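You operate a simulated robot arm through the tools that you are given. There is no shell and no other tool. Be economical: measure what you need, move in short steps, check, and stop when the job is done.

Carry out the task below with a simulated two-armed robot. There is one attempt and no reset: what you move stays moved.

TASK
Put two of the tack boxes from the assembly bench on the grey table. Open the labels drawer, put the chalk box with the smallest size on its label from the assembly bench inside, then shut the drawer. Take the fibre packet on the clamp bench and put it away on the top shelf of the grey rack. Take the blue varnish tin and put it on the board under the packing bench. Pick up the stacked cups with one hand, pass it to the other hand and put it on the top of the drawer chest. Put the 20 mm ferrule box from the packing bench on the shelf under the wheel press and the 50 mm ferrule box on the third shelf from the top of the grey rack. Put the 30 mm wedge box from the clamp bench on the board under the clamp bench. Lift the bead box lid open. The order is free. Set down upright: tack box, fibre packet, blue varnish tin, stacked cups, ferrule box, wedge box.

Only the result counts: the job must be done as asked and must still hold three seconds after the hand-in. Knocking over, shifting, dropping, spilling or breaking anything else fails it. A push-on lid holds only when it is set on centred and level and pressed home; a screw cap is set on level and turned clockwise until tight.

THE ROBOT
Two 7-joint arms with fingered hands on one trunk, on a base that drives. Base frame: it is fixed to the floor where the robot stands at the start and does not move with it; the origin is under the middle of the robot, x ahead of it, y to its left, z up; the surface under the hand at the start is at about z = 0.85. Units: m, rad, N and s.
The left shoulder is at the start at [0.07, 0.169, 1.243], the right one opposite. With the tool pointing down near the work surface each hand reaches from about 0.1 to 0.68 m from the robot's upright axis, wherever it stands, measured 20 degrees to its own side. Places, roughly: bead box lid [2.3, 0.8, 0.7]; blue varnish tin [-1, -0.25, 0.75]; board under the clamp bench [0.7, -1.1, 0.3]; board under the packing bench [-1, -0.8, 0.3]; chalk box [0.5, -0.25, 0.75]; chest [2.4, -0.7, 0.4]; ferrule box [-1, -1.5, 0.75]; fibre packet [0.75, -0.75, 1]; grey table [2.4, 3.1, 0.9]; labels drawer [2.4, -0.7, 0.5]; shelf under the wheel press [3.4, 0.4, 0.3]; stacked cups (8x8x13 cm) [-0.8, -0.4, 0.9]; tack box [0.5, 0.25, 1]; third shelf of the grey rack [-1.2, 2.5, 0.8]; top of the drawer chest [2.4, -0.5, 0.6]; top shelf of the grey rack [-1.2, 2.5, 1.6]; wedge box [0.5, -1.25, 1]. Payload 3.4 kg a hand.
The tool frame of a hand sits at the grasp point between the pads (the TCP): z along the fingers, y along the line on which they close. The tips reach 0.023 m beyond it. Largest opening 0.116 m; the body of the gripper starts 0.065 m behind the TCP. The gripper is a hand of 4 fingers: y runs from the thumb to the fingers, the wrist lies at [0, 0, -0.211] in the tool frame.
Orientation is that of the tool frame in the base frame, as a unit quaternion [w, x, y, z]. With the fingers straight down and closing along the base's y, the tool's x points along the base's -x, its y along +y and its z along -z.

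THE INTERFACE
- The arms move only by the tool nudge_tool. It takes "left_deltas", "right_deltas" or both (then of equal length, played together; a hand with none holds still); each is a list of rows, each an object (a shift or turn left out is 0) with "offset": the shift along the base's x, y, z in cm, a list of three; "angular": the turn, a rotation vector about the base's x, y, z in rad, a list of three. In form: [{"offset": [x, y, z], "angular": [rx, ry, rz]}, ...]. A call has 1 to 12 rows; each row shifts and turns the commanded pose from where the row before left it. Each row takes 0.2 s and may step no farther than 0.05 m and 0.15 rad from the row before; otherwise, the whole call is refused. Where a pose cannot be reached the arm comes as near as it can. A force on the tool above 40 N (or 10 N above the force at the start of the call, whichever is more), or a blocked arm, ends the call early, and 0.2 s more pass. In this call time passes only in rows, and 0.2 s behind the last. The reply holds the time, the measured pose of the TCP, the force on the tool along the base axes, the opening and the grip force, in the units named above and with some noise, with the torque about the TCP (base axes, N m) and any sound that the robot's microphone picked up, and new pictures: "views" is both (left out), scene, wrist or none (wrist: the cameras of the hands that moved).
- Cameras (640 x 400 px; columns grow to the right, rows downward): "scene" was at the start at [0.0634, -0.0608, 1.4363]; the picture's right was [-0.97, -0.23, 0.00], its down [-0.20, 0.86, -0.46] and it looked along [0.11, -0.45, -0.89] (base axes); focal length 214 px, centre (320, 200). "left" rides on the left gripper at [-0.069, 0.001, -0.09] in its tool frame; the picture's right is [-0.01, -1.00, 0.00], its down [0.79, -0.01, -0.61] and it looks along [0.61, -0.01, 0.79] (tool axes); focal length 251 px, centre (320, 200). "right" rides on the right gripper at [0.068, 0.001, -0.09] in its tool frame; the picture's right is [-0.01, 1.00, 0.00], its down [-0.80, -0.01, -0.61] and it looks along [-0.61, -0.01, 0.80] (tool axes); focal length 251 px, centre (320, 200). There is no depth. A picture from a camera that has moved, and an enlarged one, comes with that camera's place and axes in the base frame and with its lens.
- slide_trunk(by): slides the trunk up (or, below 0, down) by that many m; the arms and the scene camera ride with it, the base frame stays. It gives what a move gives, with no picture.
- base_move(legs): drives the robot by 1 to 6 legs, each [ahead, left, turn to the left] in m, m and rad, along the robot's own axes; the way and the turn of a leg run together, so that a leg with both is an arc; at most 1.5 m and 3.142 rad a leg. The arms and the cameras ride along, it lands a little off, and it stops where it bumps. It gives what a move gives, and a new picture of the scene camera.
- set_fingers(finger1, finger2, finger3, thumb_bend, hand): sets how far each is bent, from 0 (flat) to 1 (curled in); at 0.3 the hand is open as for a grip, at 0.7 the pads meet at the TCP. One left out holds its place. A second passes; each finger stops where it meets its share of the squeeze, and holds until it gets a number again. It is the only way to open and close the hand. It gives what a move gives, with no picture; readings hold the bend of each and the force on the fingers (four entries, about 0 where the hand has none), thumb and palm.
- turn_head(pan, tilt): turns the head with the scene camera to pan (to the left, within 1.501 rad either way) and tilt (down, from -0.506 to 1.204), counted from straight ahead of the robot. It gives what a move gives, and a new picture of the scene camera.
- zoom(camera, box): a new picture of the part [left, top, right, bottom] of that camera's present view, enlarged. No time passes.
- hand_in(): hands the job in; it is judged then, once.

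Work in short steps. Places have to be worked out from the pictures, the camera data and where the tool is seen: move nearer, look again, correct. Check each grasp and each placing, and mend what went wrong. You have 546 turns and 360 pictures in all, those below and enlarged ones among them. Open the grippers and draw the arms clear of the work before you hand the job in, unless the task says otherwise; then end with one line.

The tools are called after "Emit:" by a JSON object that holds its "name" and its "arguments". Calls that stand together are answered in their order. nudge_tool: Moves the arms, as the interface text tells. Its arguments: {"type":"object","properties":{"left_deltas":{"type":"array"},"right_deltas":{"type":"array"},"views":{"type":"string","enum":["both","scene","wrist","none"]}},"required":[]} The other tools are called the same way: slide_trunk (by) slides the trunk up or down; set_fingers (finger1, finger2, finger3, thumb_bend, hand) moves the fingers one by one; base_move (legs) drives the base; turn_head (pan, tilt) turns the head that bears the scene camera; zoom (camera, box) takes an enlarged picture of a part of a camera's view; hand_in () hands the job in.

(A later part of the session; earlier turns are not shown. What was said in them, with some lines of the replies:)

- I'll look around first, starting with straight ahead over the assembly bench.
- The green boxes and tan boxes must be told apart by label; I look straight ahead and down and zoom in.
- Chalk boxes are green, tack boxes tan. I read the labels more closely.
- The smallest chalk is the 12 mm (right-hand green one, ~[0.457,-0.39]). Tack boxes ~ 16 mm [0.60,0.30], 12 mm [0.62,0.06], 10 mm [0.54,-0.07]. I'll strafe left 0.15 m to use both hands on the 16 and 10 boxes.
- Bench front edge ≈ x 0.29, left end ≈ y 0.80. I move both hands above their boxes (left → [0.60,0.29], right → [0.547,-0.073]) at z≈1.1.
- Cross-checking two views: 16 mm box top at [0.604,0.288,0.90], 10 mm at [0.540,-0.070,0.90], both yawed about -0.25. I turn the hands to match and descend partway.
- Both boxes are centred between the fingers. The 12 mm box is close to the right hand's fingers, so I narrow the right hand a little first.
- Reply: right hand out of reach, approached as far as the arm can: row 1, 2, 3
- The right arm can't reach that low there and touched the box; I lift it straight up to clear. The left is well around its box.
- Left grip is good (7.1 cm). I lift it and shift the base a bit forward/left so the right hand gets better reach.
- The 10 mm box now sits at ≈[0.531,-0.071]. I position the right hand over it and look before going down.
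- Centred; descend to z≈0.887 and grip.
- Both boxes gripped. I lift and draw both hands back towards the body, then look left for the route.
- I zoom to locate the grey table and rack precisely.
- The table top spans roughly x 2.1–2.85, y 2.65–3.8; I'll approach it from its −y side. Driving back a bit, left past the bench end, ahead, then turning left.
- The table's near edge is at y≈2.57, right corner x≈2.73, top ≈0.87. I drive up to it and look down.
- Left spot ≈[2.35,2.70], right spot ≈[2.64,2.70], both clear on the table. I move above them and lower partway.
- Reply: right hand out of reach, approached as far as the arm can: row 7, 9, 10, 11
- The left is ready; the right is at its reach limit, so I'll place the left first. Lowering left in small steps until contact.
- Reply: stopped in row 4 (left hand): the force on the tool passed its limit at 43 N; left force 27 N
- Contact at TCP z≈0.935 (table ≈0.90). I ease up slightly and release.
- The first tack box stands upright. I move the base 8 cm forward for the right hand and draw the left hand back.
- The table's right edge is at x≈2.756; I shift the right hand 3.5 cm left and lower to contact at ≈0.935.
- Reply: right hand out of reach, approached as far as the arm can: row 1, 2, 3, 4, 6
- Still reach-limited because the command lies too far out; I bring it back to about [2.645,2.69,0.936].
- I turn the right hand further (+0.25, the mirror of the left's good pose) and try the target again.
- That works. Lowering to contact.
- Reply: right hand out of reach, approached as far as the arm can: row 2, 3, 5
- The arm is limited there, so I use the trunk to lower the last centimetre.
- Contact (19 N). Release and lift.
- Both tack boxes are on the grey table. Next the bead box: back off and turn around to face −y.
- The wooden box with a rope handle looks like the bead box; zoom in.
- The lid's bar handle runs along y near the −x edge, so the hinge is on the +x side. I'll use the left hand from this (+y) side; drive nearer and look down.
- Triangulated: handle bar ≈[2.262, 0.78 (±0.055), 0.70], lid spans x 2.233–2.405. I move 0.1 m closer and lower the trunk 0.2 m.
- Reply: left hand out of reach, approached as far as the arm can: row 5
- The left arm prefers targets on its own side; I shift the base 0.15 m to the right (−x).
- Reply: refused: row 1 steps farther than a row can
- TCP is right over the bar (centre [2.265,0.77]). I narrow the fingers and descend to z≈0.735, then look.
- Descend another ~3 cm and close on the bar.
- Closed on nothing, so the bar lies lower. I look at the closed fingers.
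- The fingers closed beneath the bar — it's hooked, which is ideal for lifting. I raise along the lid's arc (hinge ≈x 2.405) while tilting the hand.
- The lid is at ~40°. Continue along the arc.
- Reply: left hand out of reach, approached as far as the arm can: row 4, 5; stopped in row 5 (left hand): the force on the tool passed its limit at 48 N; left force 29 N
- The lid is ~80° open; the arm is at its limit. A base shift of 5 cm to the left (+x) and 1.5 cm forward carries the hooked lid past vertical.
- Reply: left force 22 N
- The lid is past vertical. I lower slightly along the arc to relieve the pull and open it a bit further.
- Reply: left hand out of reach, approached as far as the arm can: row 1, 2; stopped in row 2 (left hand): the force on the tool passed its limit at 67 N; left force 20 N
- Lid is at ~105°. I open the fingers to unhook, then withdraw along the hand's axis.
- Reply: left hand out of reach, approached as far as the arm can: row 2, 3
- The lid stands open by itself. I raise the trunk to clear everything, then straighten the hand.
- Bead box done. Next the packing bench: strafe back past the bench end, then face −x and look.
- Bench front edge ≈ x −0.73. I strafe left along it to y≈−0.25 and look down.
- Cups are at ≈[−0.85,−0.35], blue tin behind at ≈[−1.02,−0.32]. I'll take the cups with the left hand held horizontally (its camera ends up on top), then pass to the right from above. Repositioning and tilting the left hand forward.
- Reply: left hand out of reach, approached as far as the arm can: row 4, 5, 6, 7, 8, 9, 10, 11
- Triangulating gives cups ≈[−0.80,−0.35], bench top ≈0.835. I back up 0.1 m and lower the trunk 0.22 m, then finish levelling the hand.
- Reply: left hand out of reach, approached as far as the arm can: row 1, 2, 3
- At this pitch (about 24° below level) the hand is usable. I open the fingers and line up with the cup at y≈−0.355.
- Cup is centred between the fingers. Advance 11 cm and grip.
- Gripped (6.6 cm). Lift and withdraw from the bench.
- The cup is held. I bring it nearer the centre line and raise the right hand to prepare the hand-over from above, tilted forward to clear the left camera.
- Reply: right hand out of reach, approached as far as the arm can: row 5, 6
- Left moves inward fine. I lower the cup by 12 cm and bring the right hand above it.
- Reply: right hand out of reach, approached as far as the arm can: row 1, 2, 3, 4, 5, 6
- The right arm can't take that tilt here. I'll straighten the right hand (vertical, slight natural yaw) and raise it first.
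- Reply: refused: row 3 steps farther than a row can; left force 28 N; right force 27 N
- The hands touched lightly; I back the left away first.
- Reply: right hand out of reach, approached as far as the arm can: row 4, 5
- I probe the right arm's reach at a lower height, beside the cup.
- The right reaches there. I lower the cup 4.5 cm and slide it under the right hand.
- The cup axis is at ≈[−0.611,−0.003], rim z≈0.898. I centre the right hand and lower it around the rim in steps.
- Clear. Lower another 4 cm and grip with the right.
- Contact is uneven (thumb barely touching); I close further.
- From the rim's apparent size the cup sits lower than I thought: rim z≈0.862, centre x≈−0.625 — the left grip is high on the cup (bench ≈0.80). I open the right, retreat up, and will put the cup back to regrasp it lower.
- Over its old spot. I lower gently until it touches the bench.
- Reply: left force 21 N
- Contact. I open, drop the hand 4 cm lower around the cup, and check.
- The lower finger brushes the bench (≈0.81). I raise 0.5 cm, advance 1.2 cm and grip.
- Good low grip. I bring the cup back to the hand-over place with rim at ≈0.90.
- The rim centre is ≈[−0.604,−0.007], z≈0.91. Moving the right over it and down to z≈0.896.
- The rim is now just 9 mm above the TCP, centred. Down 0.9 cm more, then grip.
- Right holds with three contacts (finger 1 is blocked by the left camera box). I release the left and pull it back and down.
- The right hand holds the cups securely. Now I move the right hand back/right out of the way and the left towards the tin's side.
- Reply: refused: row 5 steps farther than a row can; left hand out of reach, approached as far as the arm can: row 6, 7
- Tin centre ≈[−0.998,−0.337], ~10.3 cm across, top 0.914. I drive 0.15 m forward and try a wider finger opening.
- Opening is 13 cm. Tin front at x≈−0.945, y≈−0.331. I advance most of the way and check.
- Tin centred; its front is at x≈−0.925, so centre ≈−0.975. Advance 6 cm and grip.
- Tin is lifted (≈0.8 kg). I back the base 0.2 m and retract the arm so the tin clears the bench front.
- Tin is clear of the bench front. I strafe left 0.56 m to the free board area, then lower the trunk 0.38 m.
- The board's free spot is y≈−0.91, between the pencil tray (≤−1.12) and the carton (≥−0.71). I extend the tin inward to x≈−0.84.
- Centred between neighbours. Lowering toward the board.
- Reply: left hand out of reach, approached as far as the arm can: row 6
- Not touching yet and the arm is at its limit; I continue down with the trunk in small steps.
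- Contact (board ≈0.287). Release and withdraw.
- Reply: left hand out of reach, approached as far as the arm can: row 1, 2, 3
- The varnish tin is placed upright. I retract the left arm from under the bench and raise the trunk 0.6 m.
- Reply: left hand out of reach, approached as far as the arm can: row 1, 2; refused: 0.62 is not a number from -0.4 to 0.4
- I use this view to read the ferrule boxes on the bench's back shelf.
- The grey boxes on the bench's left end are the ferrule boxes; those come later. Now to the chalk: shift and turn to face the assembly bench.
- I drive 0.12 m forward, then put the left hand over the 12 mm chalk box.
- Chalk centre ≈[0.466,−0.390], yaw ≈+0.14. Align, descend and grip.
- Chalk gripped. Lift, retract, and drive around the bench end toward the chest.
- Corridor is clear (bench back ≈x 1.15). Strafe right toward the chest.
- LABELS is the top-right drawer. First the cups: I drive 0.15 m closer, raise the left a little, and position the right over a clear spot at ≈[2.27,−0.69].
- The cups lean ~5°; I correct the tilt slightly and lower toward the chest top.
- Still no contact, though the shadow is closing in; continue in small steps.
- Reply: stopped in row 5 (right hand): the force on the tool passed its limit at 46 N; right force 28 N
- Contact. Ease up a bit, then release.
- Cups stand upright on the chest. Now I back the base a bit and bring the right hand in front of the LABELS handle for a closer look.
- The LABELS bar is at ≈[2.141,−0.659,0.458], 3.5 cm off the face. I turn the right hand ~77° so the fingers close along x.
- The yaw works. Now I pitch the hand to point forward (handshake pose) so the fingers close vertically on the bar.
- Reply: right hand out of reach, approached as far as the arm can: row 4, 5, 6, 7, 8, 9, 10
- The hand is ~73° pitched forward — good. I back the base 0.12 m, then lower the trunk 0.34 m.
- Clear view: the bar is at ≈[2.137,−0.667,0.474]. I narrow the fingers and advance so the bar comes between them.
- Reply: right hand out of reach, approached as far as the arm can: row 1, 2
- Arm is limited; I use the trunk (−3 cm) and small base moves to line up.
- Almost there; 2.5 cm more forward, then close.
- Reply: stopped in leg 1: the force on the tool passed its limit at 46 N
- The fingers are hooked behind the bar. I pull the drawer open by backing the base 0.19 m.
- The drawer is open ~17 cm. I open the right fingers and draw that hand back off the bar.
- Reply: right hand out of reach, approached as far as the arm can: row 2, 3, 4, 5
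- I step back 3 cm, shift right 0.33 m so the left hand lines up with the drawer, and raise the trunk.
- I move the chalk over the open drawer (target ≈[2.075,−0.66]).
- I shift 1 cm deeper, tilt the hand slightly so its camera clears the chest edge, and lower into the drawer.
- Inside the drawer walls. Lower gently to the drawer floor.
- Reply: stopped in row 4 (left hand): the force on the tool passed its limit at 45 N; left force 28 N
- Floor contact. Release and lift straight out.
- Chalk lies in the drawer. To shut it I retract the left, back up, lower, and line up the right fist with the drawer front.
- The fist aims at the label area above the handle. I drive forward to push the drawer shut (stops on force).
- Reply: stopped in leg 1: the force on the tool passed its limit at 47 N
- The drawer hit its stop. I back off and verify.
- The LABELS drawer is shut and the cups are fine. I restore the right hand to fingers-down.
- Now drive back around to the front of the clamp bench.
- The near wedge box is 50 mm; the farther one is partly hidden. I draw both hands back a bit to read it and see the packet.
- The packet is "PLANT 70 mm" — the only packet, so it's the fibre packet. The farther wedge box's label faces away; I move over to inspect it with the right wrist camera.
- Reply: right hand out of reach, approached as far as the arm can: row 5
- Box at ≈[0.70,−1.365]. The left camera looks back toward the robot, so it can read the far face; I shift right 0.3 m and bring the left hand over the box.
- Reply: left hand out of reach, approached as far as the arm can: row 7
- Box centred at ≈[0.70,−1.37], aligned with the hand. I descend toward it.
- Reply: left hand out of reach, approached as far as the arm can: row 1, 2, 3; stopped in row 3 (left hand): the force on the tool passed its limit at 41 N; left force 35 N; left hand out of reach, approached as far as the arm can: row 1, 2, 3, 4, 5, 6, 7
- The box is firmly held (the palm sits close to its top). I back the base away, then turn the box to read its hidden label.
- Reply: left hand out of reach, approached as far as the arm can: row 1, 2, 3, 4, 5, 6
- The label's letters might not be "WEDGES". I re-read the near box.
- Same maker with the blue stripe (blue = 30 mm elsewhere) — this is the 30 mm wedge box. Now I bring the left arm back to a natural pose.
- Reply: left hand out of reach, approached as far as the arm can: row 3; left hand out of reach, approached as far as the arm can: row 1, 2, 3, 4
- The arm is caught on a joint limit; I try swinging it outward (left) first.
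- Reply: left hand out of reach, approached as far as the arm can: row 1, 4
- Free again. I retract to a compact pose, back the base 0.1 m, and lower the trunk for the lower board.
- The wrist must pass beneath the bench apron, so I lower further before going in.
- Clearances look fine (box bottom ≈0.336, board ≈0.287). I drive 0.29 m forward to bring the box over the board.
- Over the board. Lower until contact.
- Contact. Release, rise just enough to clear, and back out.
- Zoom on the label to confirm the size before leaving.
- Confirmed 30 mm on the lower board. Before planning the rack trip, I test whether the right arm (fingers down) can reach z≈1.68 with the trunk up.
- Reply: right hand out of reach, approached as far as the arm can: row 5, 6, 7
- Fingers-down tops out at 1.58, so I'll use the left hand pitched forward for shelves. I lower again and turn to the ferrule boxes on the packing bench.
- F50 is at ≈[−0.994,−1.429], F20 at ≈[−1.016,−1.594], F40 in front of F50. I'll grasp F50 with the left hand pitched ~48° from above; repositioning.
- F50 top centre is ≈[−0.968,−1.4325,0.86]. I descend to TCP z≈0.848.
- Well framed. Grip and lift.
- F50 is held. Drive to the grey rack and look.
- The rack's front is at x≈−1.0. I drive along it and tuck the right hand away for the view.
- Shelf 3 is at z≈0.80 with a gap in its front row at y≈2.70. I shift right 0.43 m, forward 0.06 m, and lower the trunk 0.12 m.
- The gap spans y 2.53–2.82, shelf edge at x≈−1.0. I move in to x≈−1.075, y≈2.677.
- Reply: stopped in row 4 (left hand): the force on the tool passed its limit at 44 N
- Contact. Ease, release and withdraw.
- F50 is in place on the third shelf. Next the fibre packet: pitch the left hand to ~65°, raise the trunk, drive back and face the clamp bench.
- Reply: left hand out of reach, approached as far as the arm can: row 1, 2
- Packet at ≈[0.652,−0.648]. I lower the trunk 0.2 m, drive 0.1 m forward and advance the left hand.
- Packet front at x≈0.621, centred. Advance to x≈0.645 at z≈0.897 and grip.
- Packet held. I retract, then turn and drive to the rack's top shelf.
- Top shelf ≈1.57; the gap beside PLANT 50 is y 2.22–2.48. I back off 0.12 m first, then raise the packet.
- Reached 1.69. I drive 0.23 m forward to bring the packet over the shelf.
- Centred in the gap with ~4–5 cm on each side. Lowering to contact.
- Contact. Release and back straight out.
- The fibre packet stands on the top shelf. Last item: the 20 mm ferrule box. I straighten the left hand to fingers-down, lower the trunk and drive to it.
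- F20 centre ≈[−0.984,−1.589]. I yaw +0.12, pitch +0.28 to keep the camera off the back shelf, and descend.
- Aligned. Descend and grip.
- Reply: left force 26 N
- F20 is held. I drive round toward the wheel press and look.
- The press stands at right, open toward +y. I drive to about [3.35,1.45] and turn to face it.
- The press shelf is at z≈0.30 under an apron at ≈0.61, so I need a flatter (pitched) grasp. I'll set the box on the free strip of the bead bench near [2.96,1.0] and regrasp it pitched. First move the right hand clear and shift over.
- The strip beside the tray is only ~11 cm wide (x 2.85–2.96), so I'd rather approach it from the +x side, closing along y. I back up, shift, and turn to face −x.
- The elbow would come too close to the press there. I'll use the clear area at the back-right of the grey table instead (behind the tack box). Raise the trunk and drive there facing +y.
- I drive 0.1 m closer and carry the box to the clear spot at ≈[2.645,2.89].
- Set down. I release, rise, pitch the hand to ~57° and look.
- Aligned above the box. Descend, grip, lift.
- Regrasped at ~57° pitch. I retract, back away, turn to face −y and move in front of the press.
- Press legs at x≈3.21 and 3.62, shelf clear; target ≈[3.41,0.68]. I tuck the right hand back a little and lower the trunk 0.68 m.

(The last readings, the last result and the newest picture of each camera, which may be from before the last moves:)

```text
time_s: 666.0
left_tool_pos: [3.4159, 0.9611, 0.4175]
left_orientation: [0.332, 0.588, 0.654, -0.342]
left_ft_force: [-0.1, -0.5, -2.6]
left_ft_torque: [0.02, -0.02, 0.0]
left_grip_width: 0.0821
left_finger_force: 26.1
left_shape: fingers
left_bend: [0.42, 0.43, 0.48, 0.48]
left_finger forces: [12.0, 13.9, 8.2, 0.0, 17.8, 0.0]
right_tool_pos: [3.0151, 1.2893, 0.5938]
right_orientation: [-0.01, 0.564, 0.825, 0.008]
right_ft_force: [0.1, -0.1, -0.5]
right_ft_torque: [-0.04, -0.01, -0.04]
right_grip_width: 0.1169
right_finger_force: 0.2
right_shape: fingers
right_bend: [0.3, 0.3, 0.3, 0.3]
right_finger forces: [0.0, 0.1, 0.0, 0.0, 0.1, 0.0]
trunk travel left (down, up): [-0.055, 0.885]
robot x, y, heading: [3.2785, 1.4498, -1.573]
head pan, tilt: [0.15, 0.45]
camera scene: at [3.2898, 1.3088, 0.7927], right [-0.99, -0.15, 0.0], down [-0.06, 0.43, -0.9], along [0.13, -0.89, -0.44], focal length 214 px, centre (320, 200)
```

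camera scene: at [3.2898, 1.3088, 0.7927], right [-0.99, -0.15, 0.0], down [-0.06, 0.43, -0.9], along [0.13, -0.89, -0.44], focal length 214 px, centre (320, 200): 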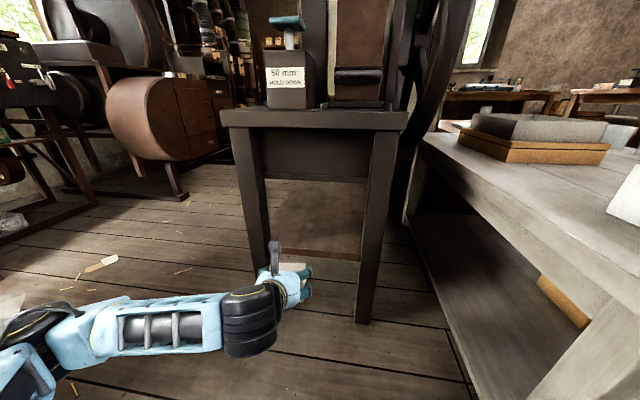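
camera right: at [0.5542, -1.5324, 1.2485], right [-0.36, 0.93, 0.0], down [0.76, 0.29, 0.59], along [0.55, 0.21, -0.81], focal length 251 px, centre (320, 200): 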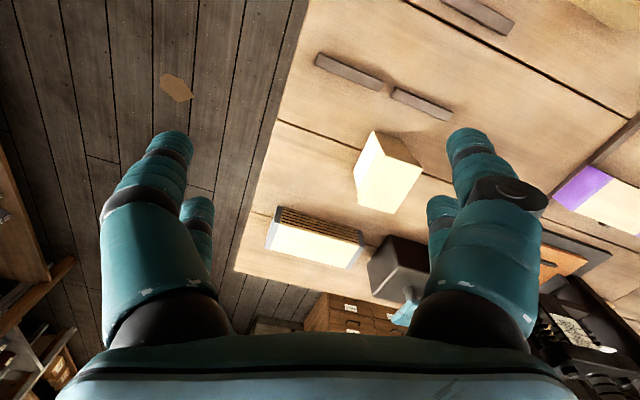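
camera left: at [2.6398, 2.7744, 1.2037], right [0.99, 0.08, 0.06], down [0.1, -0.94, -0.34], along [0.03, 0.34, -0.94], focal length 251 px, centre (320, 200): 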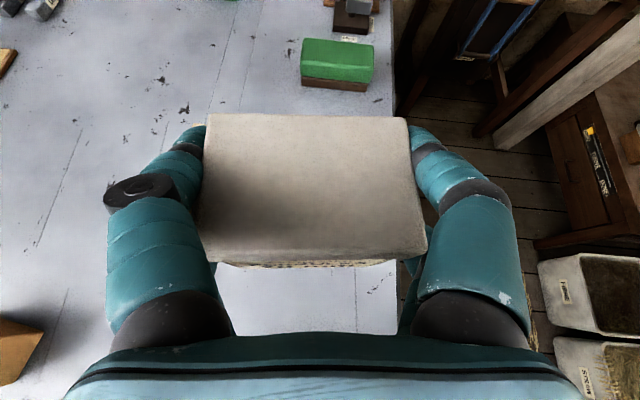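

Shelf interior spans x 3.24–3.56. I drive 6 cm closer and extend the arm in.

Emit:
{"name": "base_move", "arguments": {"legs": [[0.06, 0, 0]]}}

Emit:
{"name": "nudge_tool", "arguments": {"left_deltas": [{"offset": [-0.5, -4, 0]}, {"offset": [-0.5, -4, 0]}, {"offset": [0, -4, 0]}, {"offset": [0, -4, 0]}], "views": "both"}}

```text
time_s: 667.0
left_tool_pos: [3.4146, 0.9005, 0.4172]
left_orientation: [0.332, 0.588, 0.653, -0.343]
left_ft_force: [-0.3, -0.6, -2.8]
left_ft_torque: [0.01, 0.04, 0.02]
left_grip_width: 0.0821
left_finger_force: 25.6
left_shape: fingers
left_bend: [0.42, 0.43, 0.48, 0.48]
left_finger forces: [12.1, 13.9, 8.2, 0.0, 17.8, 0.0]
right_tool_pos: [3.0134, 1.2301, 0.5948]
right_orientation: [-0.011, 0.564, 0.826, 0.007]
right_ft_force: [0.2, 1.1, 0.2]
right_ft_torque: [0.0, 0.01, -0.05]
right_grip_width: 0.1168
right_finger_force: 0.1
right_shape: fingers
right_bend: [0.3, 0.3, 0.3, 0.3]
right_finger forces: [0.1, 0.0, 0.0, 0.0, 0.1, 0.0]
trunk travel left (down, up): [-0.055, 0.885]
robot x, y, heading: [3.2769, 1.386, -1.574]
head pan, tilt: [0.15, 0.45]
camera scene: at [3.2897, 1.2484, 0.7927], right [-0.99, -0.15, 0.0], down [-0.06, 0.43, -0.9], along [0.13, -0.89, -0.44], focal length 214 px, centre (320, 200)
```

scene: 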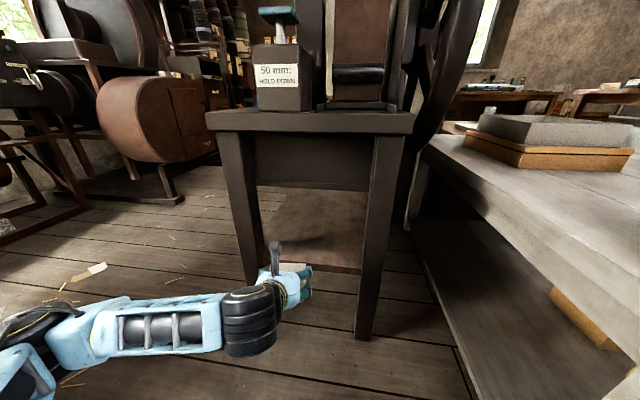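

```text
time_s: 668.0
left_tool_pos: [3.4058, 0.7407, 0.4171]
left_orientation: [0.333, 0.587, 0.654, -0.342]
left_ft_force: [-0.4, 0.0, -3.0]
left_ft_torque: [0.0, 0.05, -0.01]
left_grip_width: 0.082
left_finger_force: 25.5
left_shape: fingers
left_bend: [0.42, 0.43, 0.48, 0.48]
left_finger forces: [12.0, 14.0, 8.3, 0.1, 17.8, 0.1]
right_tool_pos: [3.0145, 1.2298, 0.5939]
right_orientation: [-0.009, 0.565, 0.825, 0.008]
right_ft_force: [-0.5, -0.1, -0.4]
right_ft_torque: [0.0, 0.04, -0.03]
right_grip_width: 0.1167
right_finger_force: 0.1
right_shape: fingers
right_bend: [0.3, 0.3, 0.3, 0.3]
right_finger forces: [0.1, 0.1, 0.1, 0.0, 0.0, 0.1]
trunk travel left (down, up): [-0.055, 0.885]
robot x, y, heading: [3.278, 1.3875, -1.575]
head pan, tilt: [0.15, 0.45]
camera scene: at [3.2897, 1.2483, 0.7927], right [-0.99, -0.15, 0.0], down [-0.06, 0.43, -0.9], along [0.13, -0.89, -0.44], focal length 214 px, centre (320, 200)
camera left: at [3.4105, 0.7778, 0.5234], right [-0.99, -0.08, 0.06], down [-0.1, 0.94, -0.33], along [-0.03, -0.34, -0.94], focal length 251 px, centre (320, 200)
```

scene: 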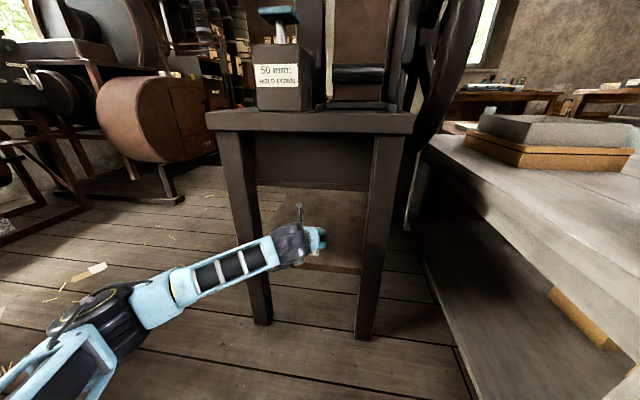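
left: 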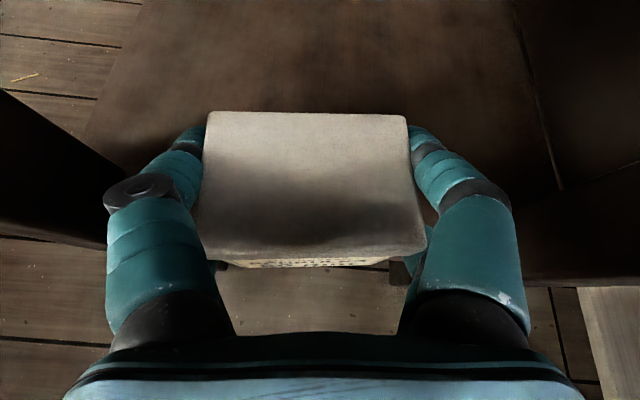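

Clearance to the left leg is a bit tight; I shift 1.2 cm toward −x and go 6 cm further in, then lower.

Emit:
{"name": "nudge_tool", "arguments": {"left_deltas": [{"offset": [-1.2, 0, 0]}, {"offset": [0, -3, 0]}, {"offset": [0, -3, 0]}, {"offset": [0, 0, -2]}, {"offset": [0, 0, -1.5]}], "views": "wrist"}}

```text
time_s: 669.2
left_tool_pos: [3.3945, 0.6795, 0.3813]
left_orientation: [0.332, 0.588, 0.654, -0.341]
left_ft_force: [0.6, 0.9, -2.6]
left_ft_torque: [0.04, 0.02, 0.0]
left_grip_width: 0.0822
left_finger_force: 26.0
left_shape: fingers
left_bend: [0.42, 0.43, 0.48, 0.48]
left_finger forces: [11.9, 14.1, 8.3, 0.0, 17.7, 0.0]
right_tool_pos: [3.0142, 1.23, 0.5936]
right_orientation: [-0.01, 0.564, 0.825, 0.008]
right_ft_force: [0.4, -0.2, 0.7]
right_ft_torque: [0.01, 0.02, 0.04]
right_grip_width: 0.1168
right_finger_force: 0.0
right_shape: fingers
right_bend: [0.3, 0.3, 0.3, 0.3]
right_finger forces: [0.0, 0.0, 0.1, 0.2, 0.0, 0.0]
trunk travel left (down, up): [-0.055, 0.885]
robot x, y, heading: [3.2765, 1.3885, -1.569]
head pan, tilt: [0.15, 0.45]
camera left: at [3.3982, 0.718, 0.4881], right [-0.99, -0.08, 0.06], down [-0.1, 0.94, -0.33], along [-0.03, -0.34, -0.94], focal length 251 px, centre (320, 200)
```

left: 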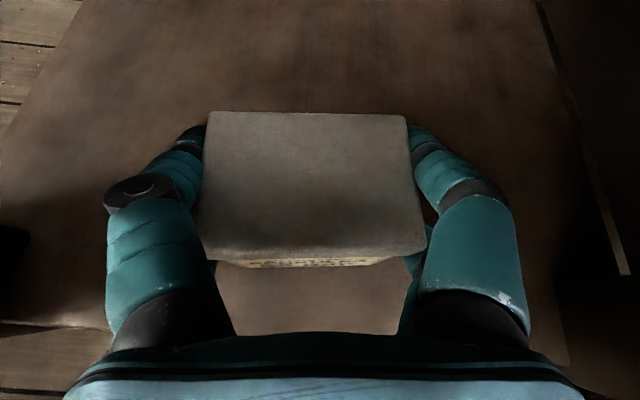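

Emit:
{"name": "nudge_tool", "arguments": {"left_deltas": [{"offset": [0, 0, -1.2]}, {"offset": [0, 0, -0.7]}, {"offset": [0, 0, -0.5]}, {"offset": [0, 0, -0.5]}, {"offset": [0, 0, -0.5]}], "views": "none"}}

```text
time_s: 670.0
left_tool_pos: [3.3924, 0.6788, 0.3695]
left_orientation: [0.338, 0.586, 0.649, -0.35]
left_ft_force: [0.4, 2.4, 20.9]
left_ft_torque: [0.13, -0.29, 0.02]
left_grip_width: 0.0822
left_finger_force: 26.8
left_shape: fingers
left_bend: [0.43, 0.44, 0.49, 0.49]
left_finger forces: [15.4, 13.1, 8.0, 0.0, 18.0, 0.0]
right_tool_pos: [3.0146, 1.2327, 0.5936]
right_orientation: [-0.008, 0.564, 0.826, 0.007]
right_ft_force: [0.9, -0.7, 1.3]
right_ft_torque: [-0.03, 0.01, -0.01]
right_grip_width: 0.1172
right_finger_force: 0.1
right_shape: fingers
right_bend: [0.3, 0.3, 0.3, 0.3]
right_finger forces: [0.1, 0.0, 0.0, 0.0, 0.1, 0.1]
trunk travel left (down, up): [-0.055, 0.885]
robot x, y, heading: [3.2767, 1.3912, -1.574]
head pan, tilt: [0.15, 0.45]
stopped in row 3 (left hand): the force on the tool passed its limit at 43 N (the readings are from after the stop); the commanded pose is now the measured one
```

Emit:
{"name": "zoom", "arguments": {"camera": "scene", "box": [200, 140, 420, 300]}}

```text
2.50 times, centred on (310, 220) of scene
camera zoom: at [3.2893, 1.2514, 0.7933], right [-0.99, -0.15, 0.0], down [-0.06, 0.43, -0.9], along [0.13, -0.89, -0.43], focal length 536 px, centre (345, 150)
```

zoom: 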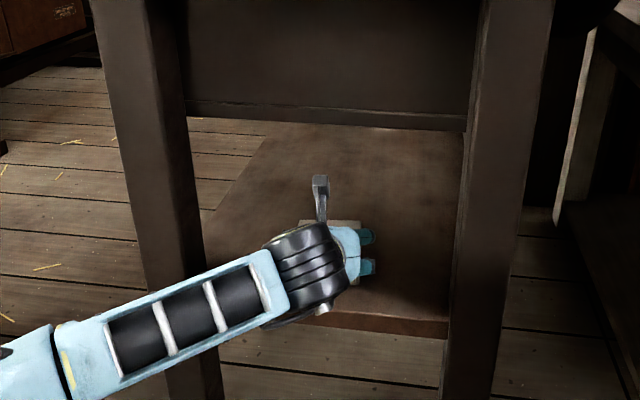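

The shelf is at ≈0.32, so this contact is the box on the shelf. Ease slightly, release and withdraw.

Emit:
{"name": "nudge_tool", "arguments": {"left_deltas": [{"offset": [0, 0, 0.3]}], "views": "none"}}

Emit:
{"name": "set_fingers", "arguments": {"hand": "left", "finger1": 0.31, "finger2": 0.31, "finger3": 0.31, "thumb_bend": 0.31}}

Emit:
{"name": "nudge_tool", "arguments": {"left_deltas": [{"offset": [0, 2, 1]}, {"offset": [0, 3, 2]}, {"offset": [0, 4, 2]}, {"offset": [0, 4.5, 0]}], "views": "both"}}

```text
time_s: 670.4
left_tool_pos: [3.3939, 0.6789, 0.3699]
left_orientation: [0.336, 0.587, 0.649, -0.348]
left_ft_force: [-0.9, 0.0, 18.2]
left_ft_torque: [-0.02, -0.17, 0.0]
left_grip_width: 0.0819
left_finger_force: 27.0
left_shape: fingers
left_bend: [0.43, 0.44, 0.49, 0.49]
left_finger forces: [14.4, 12.6, 8.6, 0.0, 18.3, 0.0]
right_tool_pos: [3.0143, 1.2329, 0.595]
right_orientation: [-0.009, 0.564, 0.826, 0.007]
right_ft_force: [0.8, 0.1, -0.4]
right_ft_torque: [-0.01, 0.0, 0.03]
right_grip_width: 0.1167
right_finger_force: 0.1
right_shape: fingers
right_bend: [0.3, 0.3, 0.3, 0.3]
right_finger forces: [0.0, 0.0, 0.0, 0.1, 0.0, 0.0]
trunk travel left (down, up): [-0.055, 0.885]
robot x, y, heading: [3.2779, 1.3912, -1.57]
head pan, tilt: [0.15, 0.45]
```

```text
time_s: 671.4
left_tool_pos: [3.3943, 0.6802, 0.3682]
left_orientation: [0.335, 0.587, 0.651, -0.346]
left_ft_force: [2.2, 1.3, 2.8]
left_ft_torque: [0.03, -0.09, -0.04]
left_grip_width: 0.1151
left_finger_force: 1.7
left_shape: fingers
left_bend: [0.31, 0.31, 0.31, 0.31]
left_finger forces: [3.8, 0.0, 0.0, 0.0, 0.0, 0.0]
right_tool_pos: [3.0141, 1.2309, 0.5942]
right_orientation: [-0.011, 0.565, 0.825, 0.008]
right_ft_force: [-0.3, 0.2, 0.0]
right_ft_torque: [0.01, -0.02, -0.03]
right_grip_width: 0.1171
right_finger_force: 0.1
right_shape: fingers
right_bend: [0.3, 0.3, 0.3, 0.3]
right_finger forces: [0.1, 0.0, 0.0, 0.0, 0.1, 0.0]
trunk travel left (down, up): [-0.055, 0.885]
robot x, y, heading: [3.2785, 1.3889, -1.572]
head pan, tilt: [0.15, 0.45]
```

```text
time_s: 672.4
left_tool_pos: [3.3939, 0.8146, 0.4168]
left_orientation: [0.336, 0.587, 0.651, -0.346]
left_ft_force: [-0.3, -0.4, 0.4]
left_ft_torque: [0.01, 0.02, -0.01]
left_grip_width: 0.1145
left_finger_force: 0.1
left_shape: fingers
left_bend: [0.31, 0.31, 0.31, 0.31]
left_finger forces: [0.0, 0.1, 0.0, 0.1, 0.0, 0.1]
right_tool_pos: [3.0139, 1.2306, 0.5946]
right_orientation: [-0.01, 0.564, 0.826, 0.008]
right_ft_force: [0.1, 0.9, 0.2]
right_ft_torque: [0.01, -0.01, 0.0]
right_grip_width: 0.1171
right_finger_force: 0.1
right_shape: fingers
right_bend: [0.3, 0.3, 0.3, 0.3]
right_finger forces: [0.0, 0.0, 0.0, 0.0, 0.0, 0.0]
trunk travel left (down, up): [-0.055, 0.885]
robot x, y, heading: [3.2802, 1.387, -1.572]
head pan, tilt: [0.15, 0.45]
camera scene: at [3.2896, 1.2485, 0.7928], right [-0.99, -0.15, 0.0], down [-0.06, 0.43, -0.9], along [0.13, -0.89, -0.44], focal length 214 px, centre (320, 200)
camera left: at [3.3982, 0.8532, 0.5227], right [-0.99, -0.08, 0.07], down [-0.09, 0.93, -0.34], along [-0.03, -0.35, -0.94], focal length 251 px, centre (320, 200)
```

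scene: 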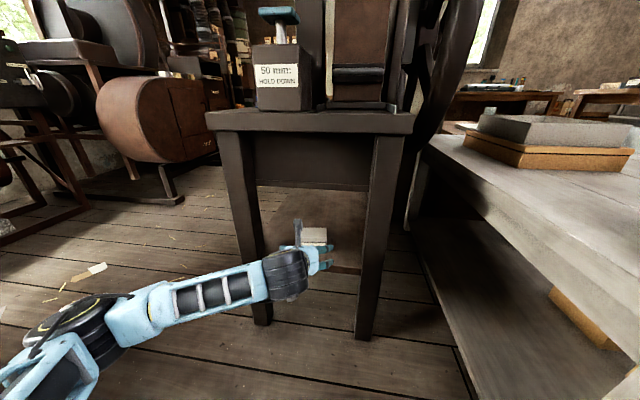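
left: 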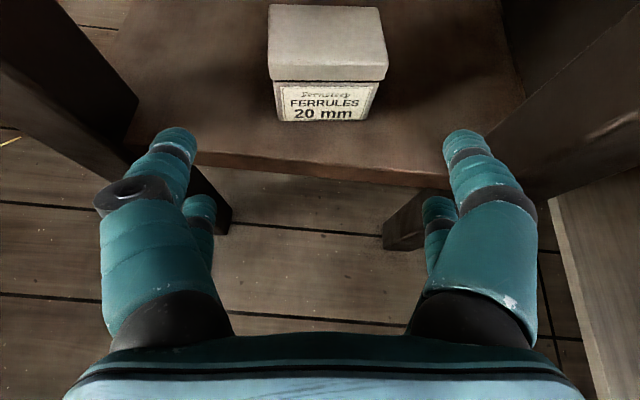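

F20 stands upright on the press shelf. All items are placed; I back away, raise the trunk and take a final look.

Emit:
{"name": "base_move", "arguments": {"legs": [[-0.4, 0, 0]]}}

Emit:
{"name": "slide_trunk", "arguments": {"by": 0.4}}

Emit:
{"name": "slide_trunk", "arguments": {"by": 0.3}}

Emit:
{"name": "turn_head", "arguments": {"pan": -0.4, "tilt": 0.55}}

```text
time_s: 674.9
left_tool_pos: [3.3933, 1.2147, 0.417]
left_orientation: [0.334, 0.588, 0.65, -0.347]
left_ft_force: [-0.4, 0.5, -0.6]
left_ft_torque: [-0.02, 0.01, -0.01]
left_grip_width: 0.1142
left_finger_force: 0.0
left_shape: fingers
left_bend: [0.31, 0.31, 0.31, 0.31]
left_finger forces: [0.1, 0.0, 0.0, 0.0, 0.1, 0.0]
right_tool_pos: [3.0139, 1.6339, 0.5957]
right_orientation: [-0.01, 0.565, 0.825, 0.008]
right_ft_force: [0.2, 0.0, -0.7]
right_ft_torque: [0.01, 0.0, 0.03]
right_grip_width: 0.1171
right_finger_force: 0.1
right_shape: fingers
right_bend: [0.3, 0.3, 0.3, 0.3]
right_finger forces: [0.0, 0.0, 0.1, 0.1, 0.1, 0.1]
trunk travel left (down, up): [-0.055, 0.885]
robot x, y, heading: [3.2796, 1.7914, -1.569]
head pan, tilt: [0.15, 0.45]
camera scene: at [3.2902, 1.6504, 0.7928], right [-0.99, -0.15, 0.0], down [-0.06, 0.43, -0.9], along [0.13, -0.89, -0.44], focal length 214 px, centre (320, 200)
```

scene: 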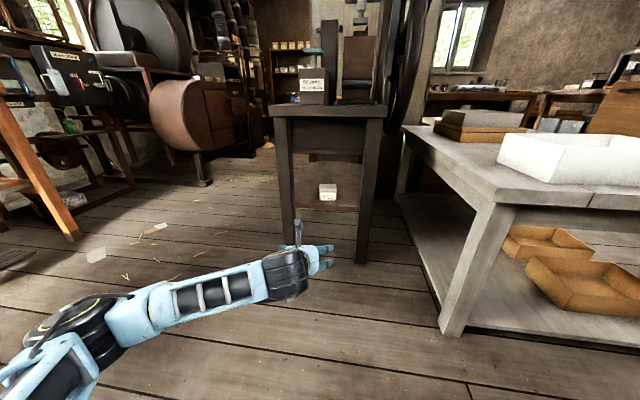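

```text
time_s: 678.7
left_tool_pos: [3.3935, 1.2153, 0.8164]
left_orientation: [0.335, 0.588, 0.65, -0.346]
left_ft_force: [0.0, 0.0, -0.5]
left_ft_torque: [-0.03, 0.02, 0.0]
left_grip_width: 0.114
left_finger_force: 0.2
left_shape: fingers
left_bend: [0.31, 0.31, 0.31, 0.31]
left_finger forces: [0.0, 0.0, 0.0, 0.0, 0.0, 0.1]
right_tool_pos: [3.0154, 1.6333, 0.9949]
right_orientation: [-0.01, 0.565, 0.825, 0.008]
right_ft_force: [0.2, 0.1, 0.9]
right_ft_torque: [0.02, 0.02, -0.01]
right_grip_width: 0.1169
right_finger_force: 0.0
right_shape: fingers
right_bend: [0.3, 0.3, 0.3, 0.3]
right_finger forces: [0.0, 0.0, 0.0, 0.1, 0.0, 0.1]
trunk travel left (down, up): [-0.455, 0.485]
robot x, y, heading: [3.278, 1.7888, -1.576]
head pan, tilt: [0.15, 0.45]
```

```text
time_s: 681.7
left_tool_pos: [3.3936, 1.2151, 1.1176]
left_orientation: [0.334, 0.587, 0.651, -0.346]
left_ft_force: [0.0, 0.4, -0.3]
left_ft_torque: [0.04, -0.01, -0.01]
left_grip_width: 0.1142
left_finger_force: 0.1
left_shape: fingers
left_bend: [0.31, 0.31, 0.31, 0.31]
left_finger forces: [0.0, 0.1, 0.1, 0.0, 0.0, 0.0]
right_tool_pos: [3.0147, 1.6332, 1.2949]
right_orientation: [-0.01, 0.565, 0.825, 0.008]
right_ft_force: [0.4, -0.4, 1.0]
right_ft_torque: [0.02, 0.01, 0.01]
right_grip_width: 0.1167
right_finger_force: 0.1
right_shape: fingers
right_bend: [0.3, 0.3, 0.3, 0.3]
right_finger forces: [0.1, 0.0, 0.0, 0.0, 0.0, 0.1]
trunk travel left (down, up): [-0.755, 0.185]
robot x, y, heading: [3.2804, 1.7869, -1.569]
head pan, tilt: [0.15, 0.45]
```

```text
time_s: 682.7
left_tool_pos: [3.3923, 1.2149, 1.1163]
left_orientation: [0.335, 0.587, 0.65, -0.347]
left_ft_force: [-0.2, -0.1, -1.1]
left_ft_torque: [-0.03, 0.02, -0.02]
left_grip_width: 0.1142
left_finger_force: 0.0
left_shape: fingers
left_bend: [0.31, 0.31, 0.31, 0.31]
left_finger forces: [0.1, 0.0, 0.1, 0.0, 0.1, 0.0]
right_tool_pos: [3.0159, 1.6326, 1.2944]
right_orientation: [-0.011, 0.565, 0.825, 0.007]
right_ft_force: [0.4, -0.4, 0.1]
right_ft_torque: [0.0, 0.01, 0.0]
right_grip_width: 0.1171
right_finger_force: 0.1
right_shape: fingers
right_bend: [0.3, 0.3, 0.3, 0.3]
right_finger forces: [0.0, 0.0, 0.0, 0.1, 0.1, 0.1]
trunk travel left (down, up): [-0.755, 0.185]
robot x, y, heading: [3.2782, 1.7905, -1.574]
head pan, tilt: [-0.4, 0.55]
camera scene: at [3.2417, 1.6587, 1.4838], right [-0.92, 0.39, 0.0], down [0.2, 0.48, -0.85], along [-0.33, -0.78, -0.52], focal length 214 px, centre (320, 200)
```

scene: 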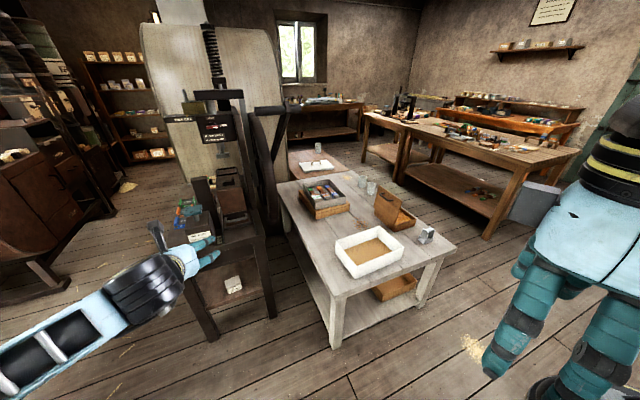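

The lid is still open, F20 is on the shelf, and both hands are open and clear. Handing in.

Emit:
{"name": "hand_in", "arguments": {}}

```text
The job is handed in.
```

I finished every part of the task and handed the job in; both hands were open and clear of the work at the end.
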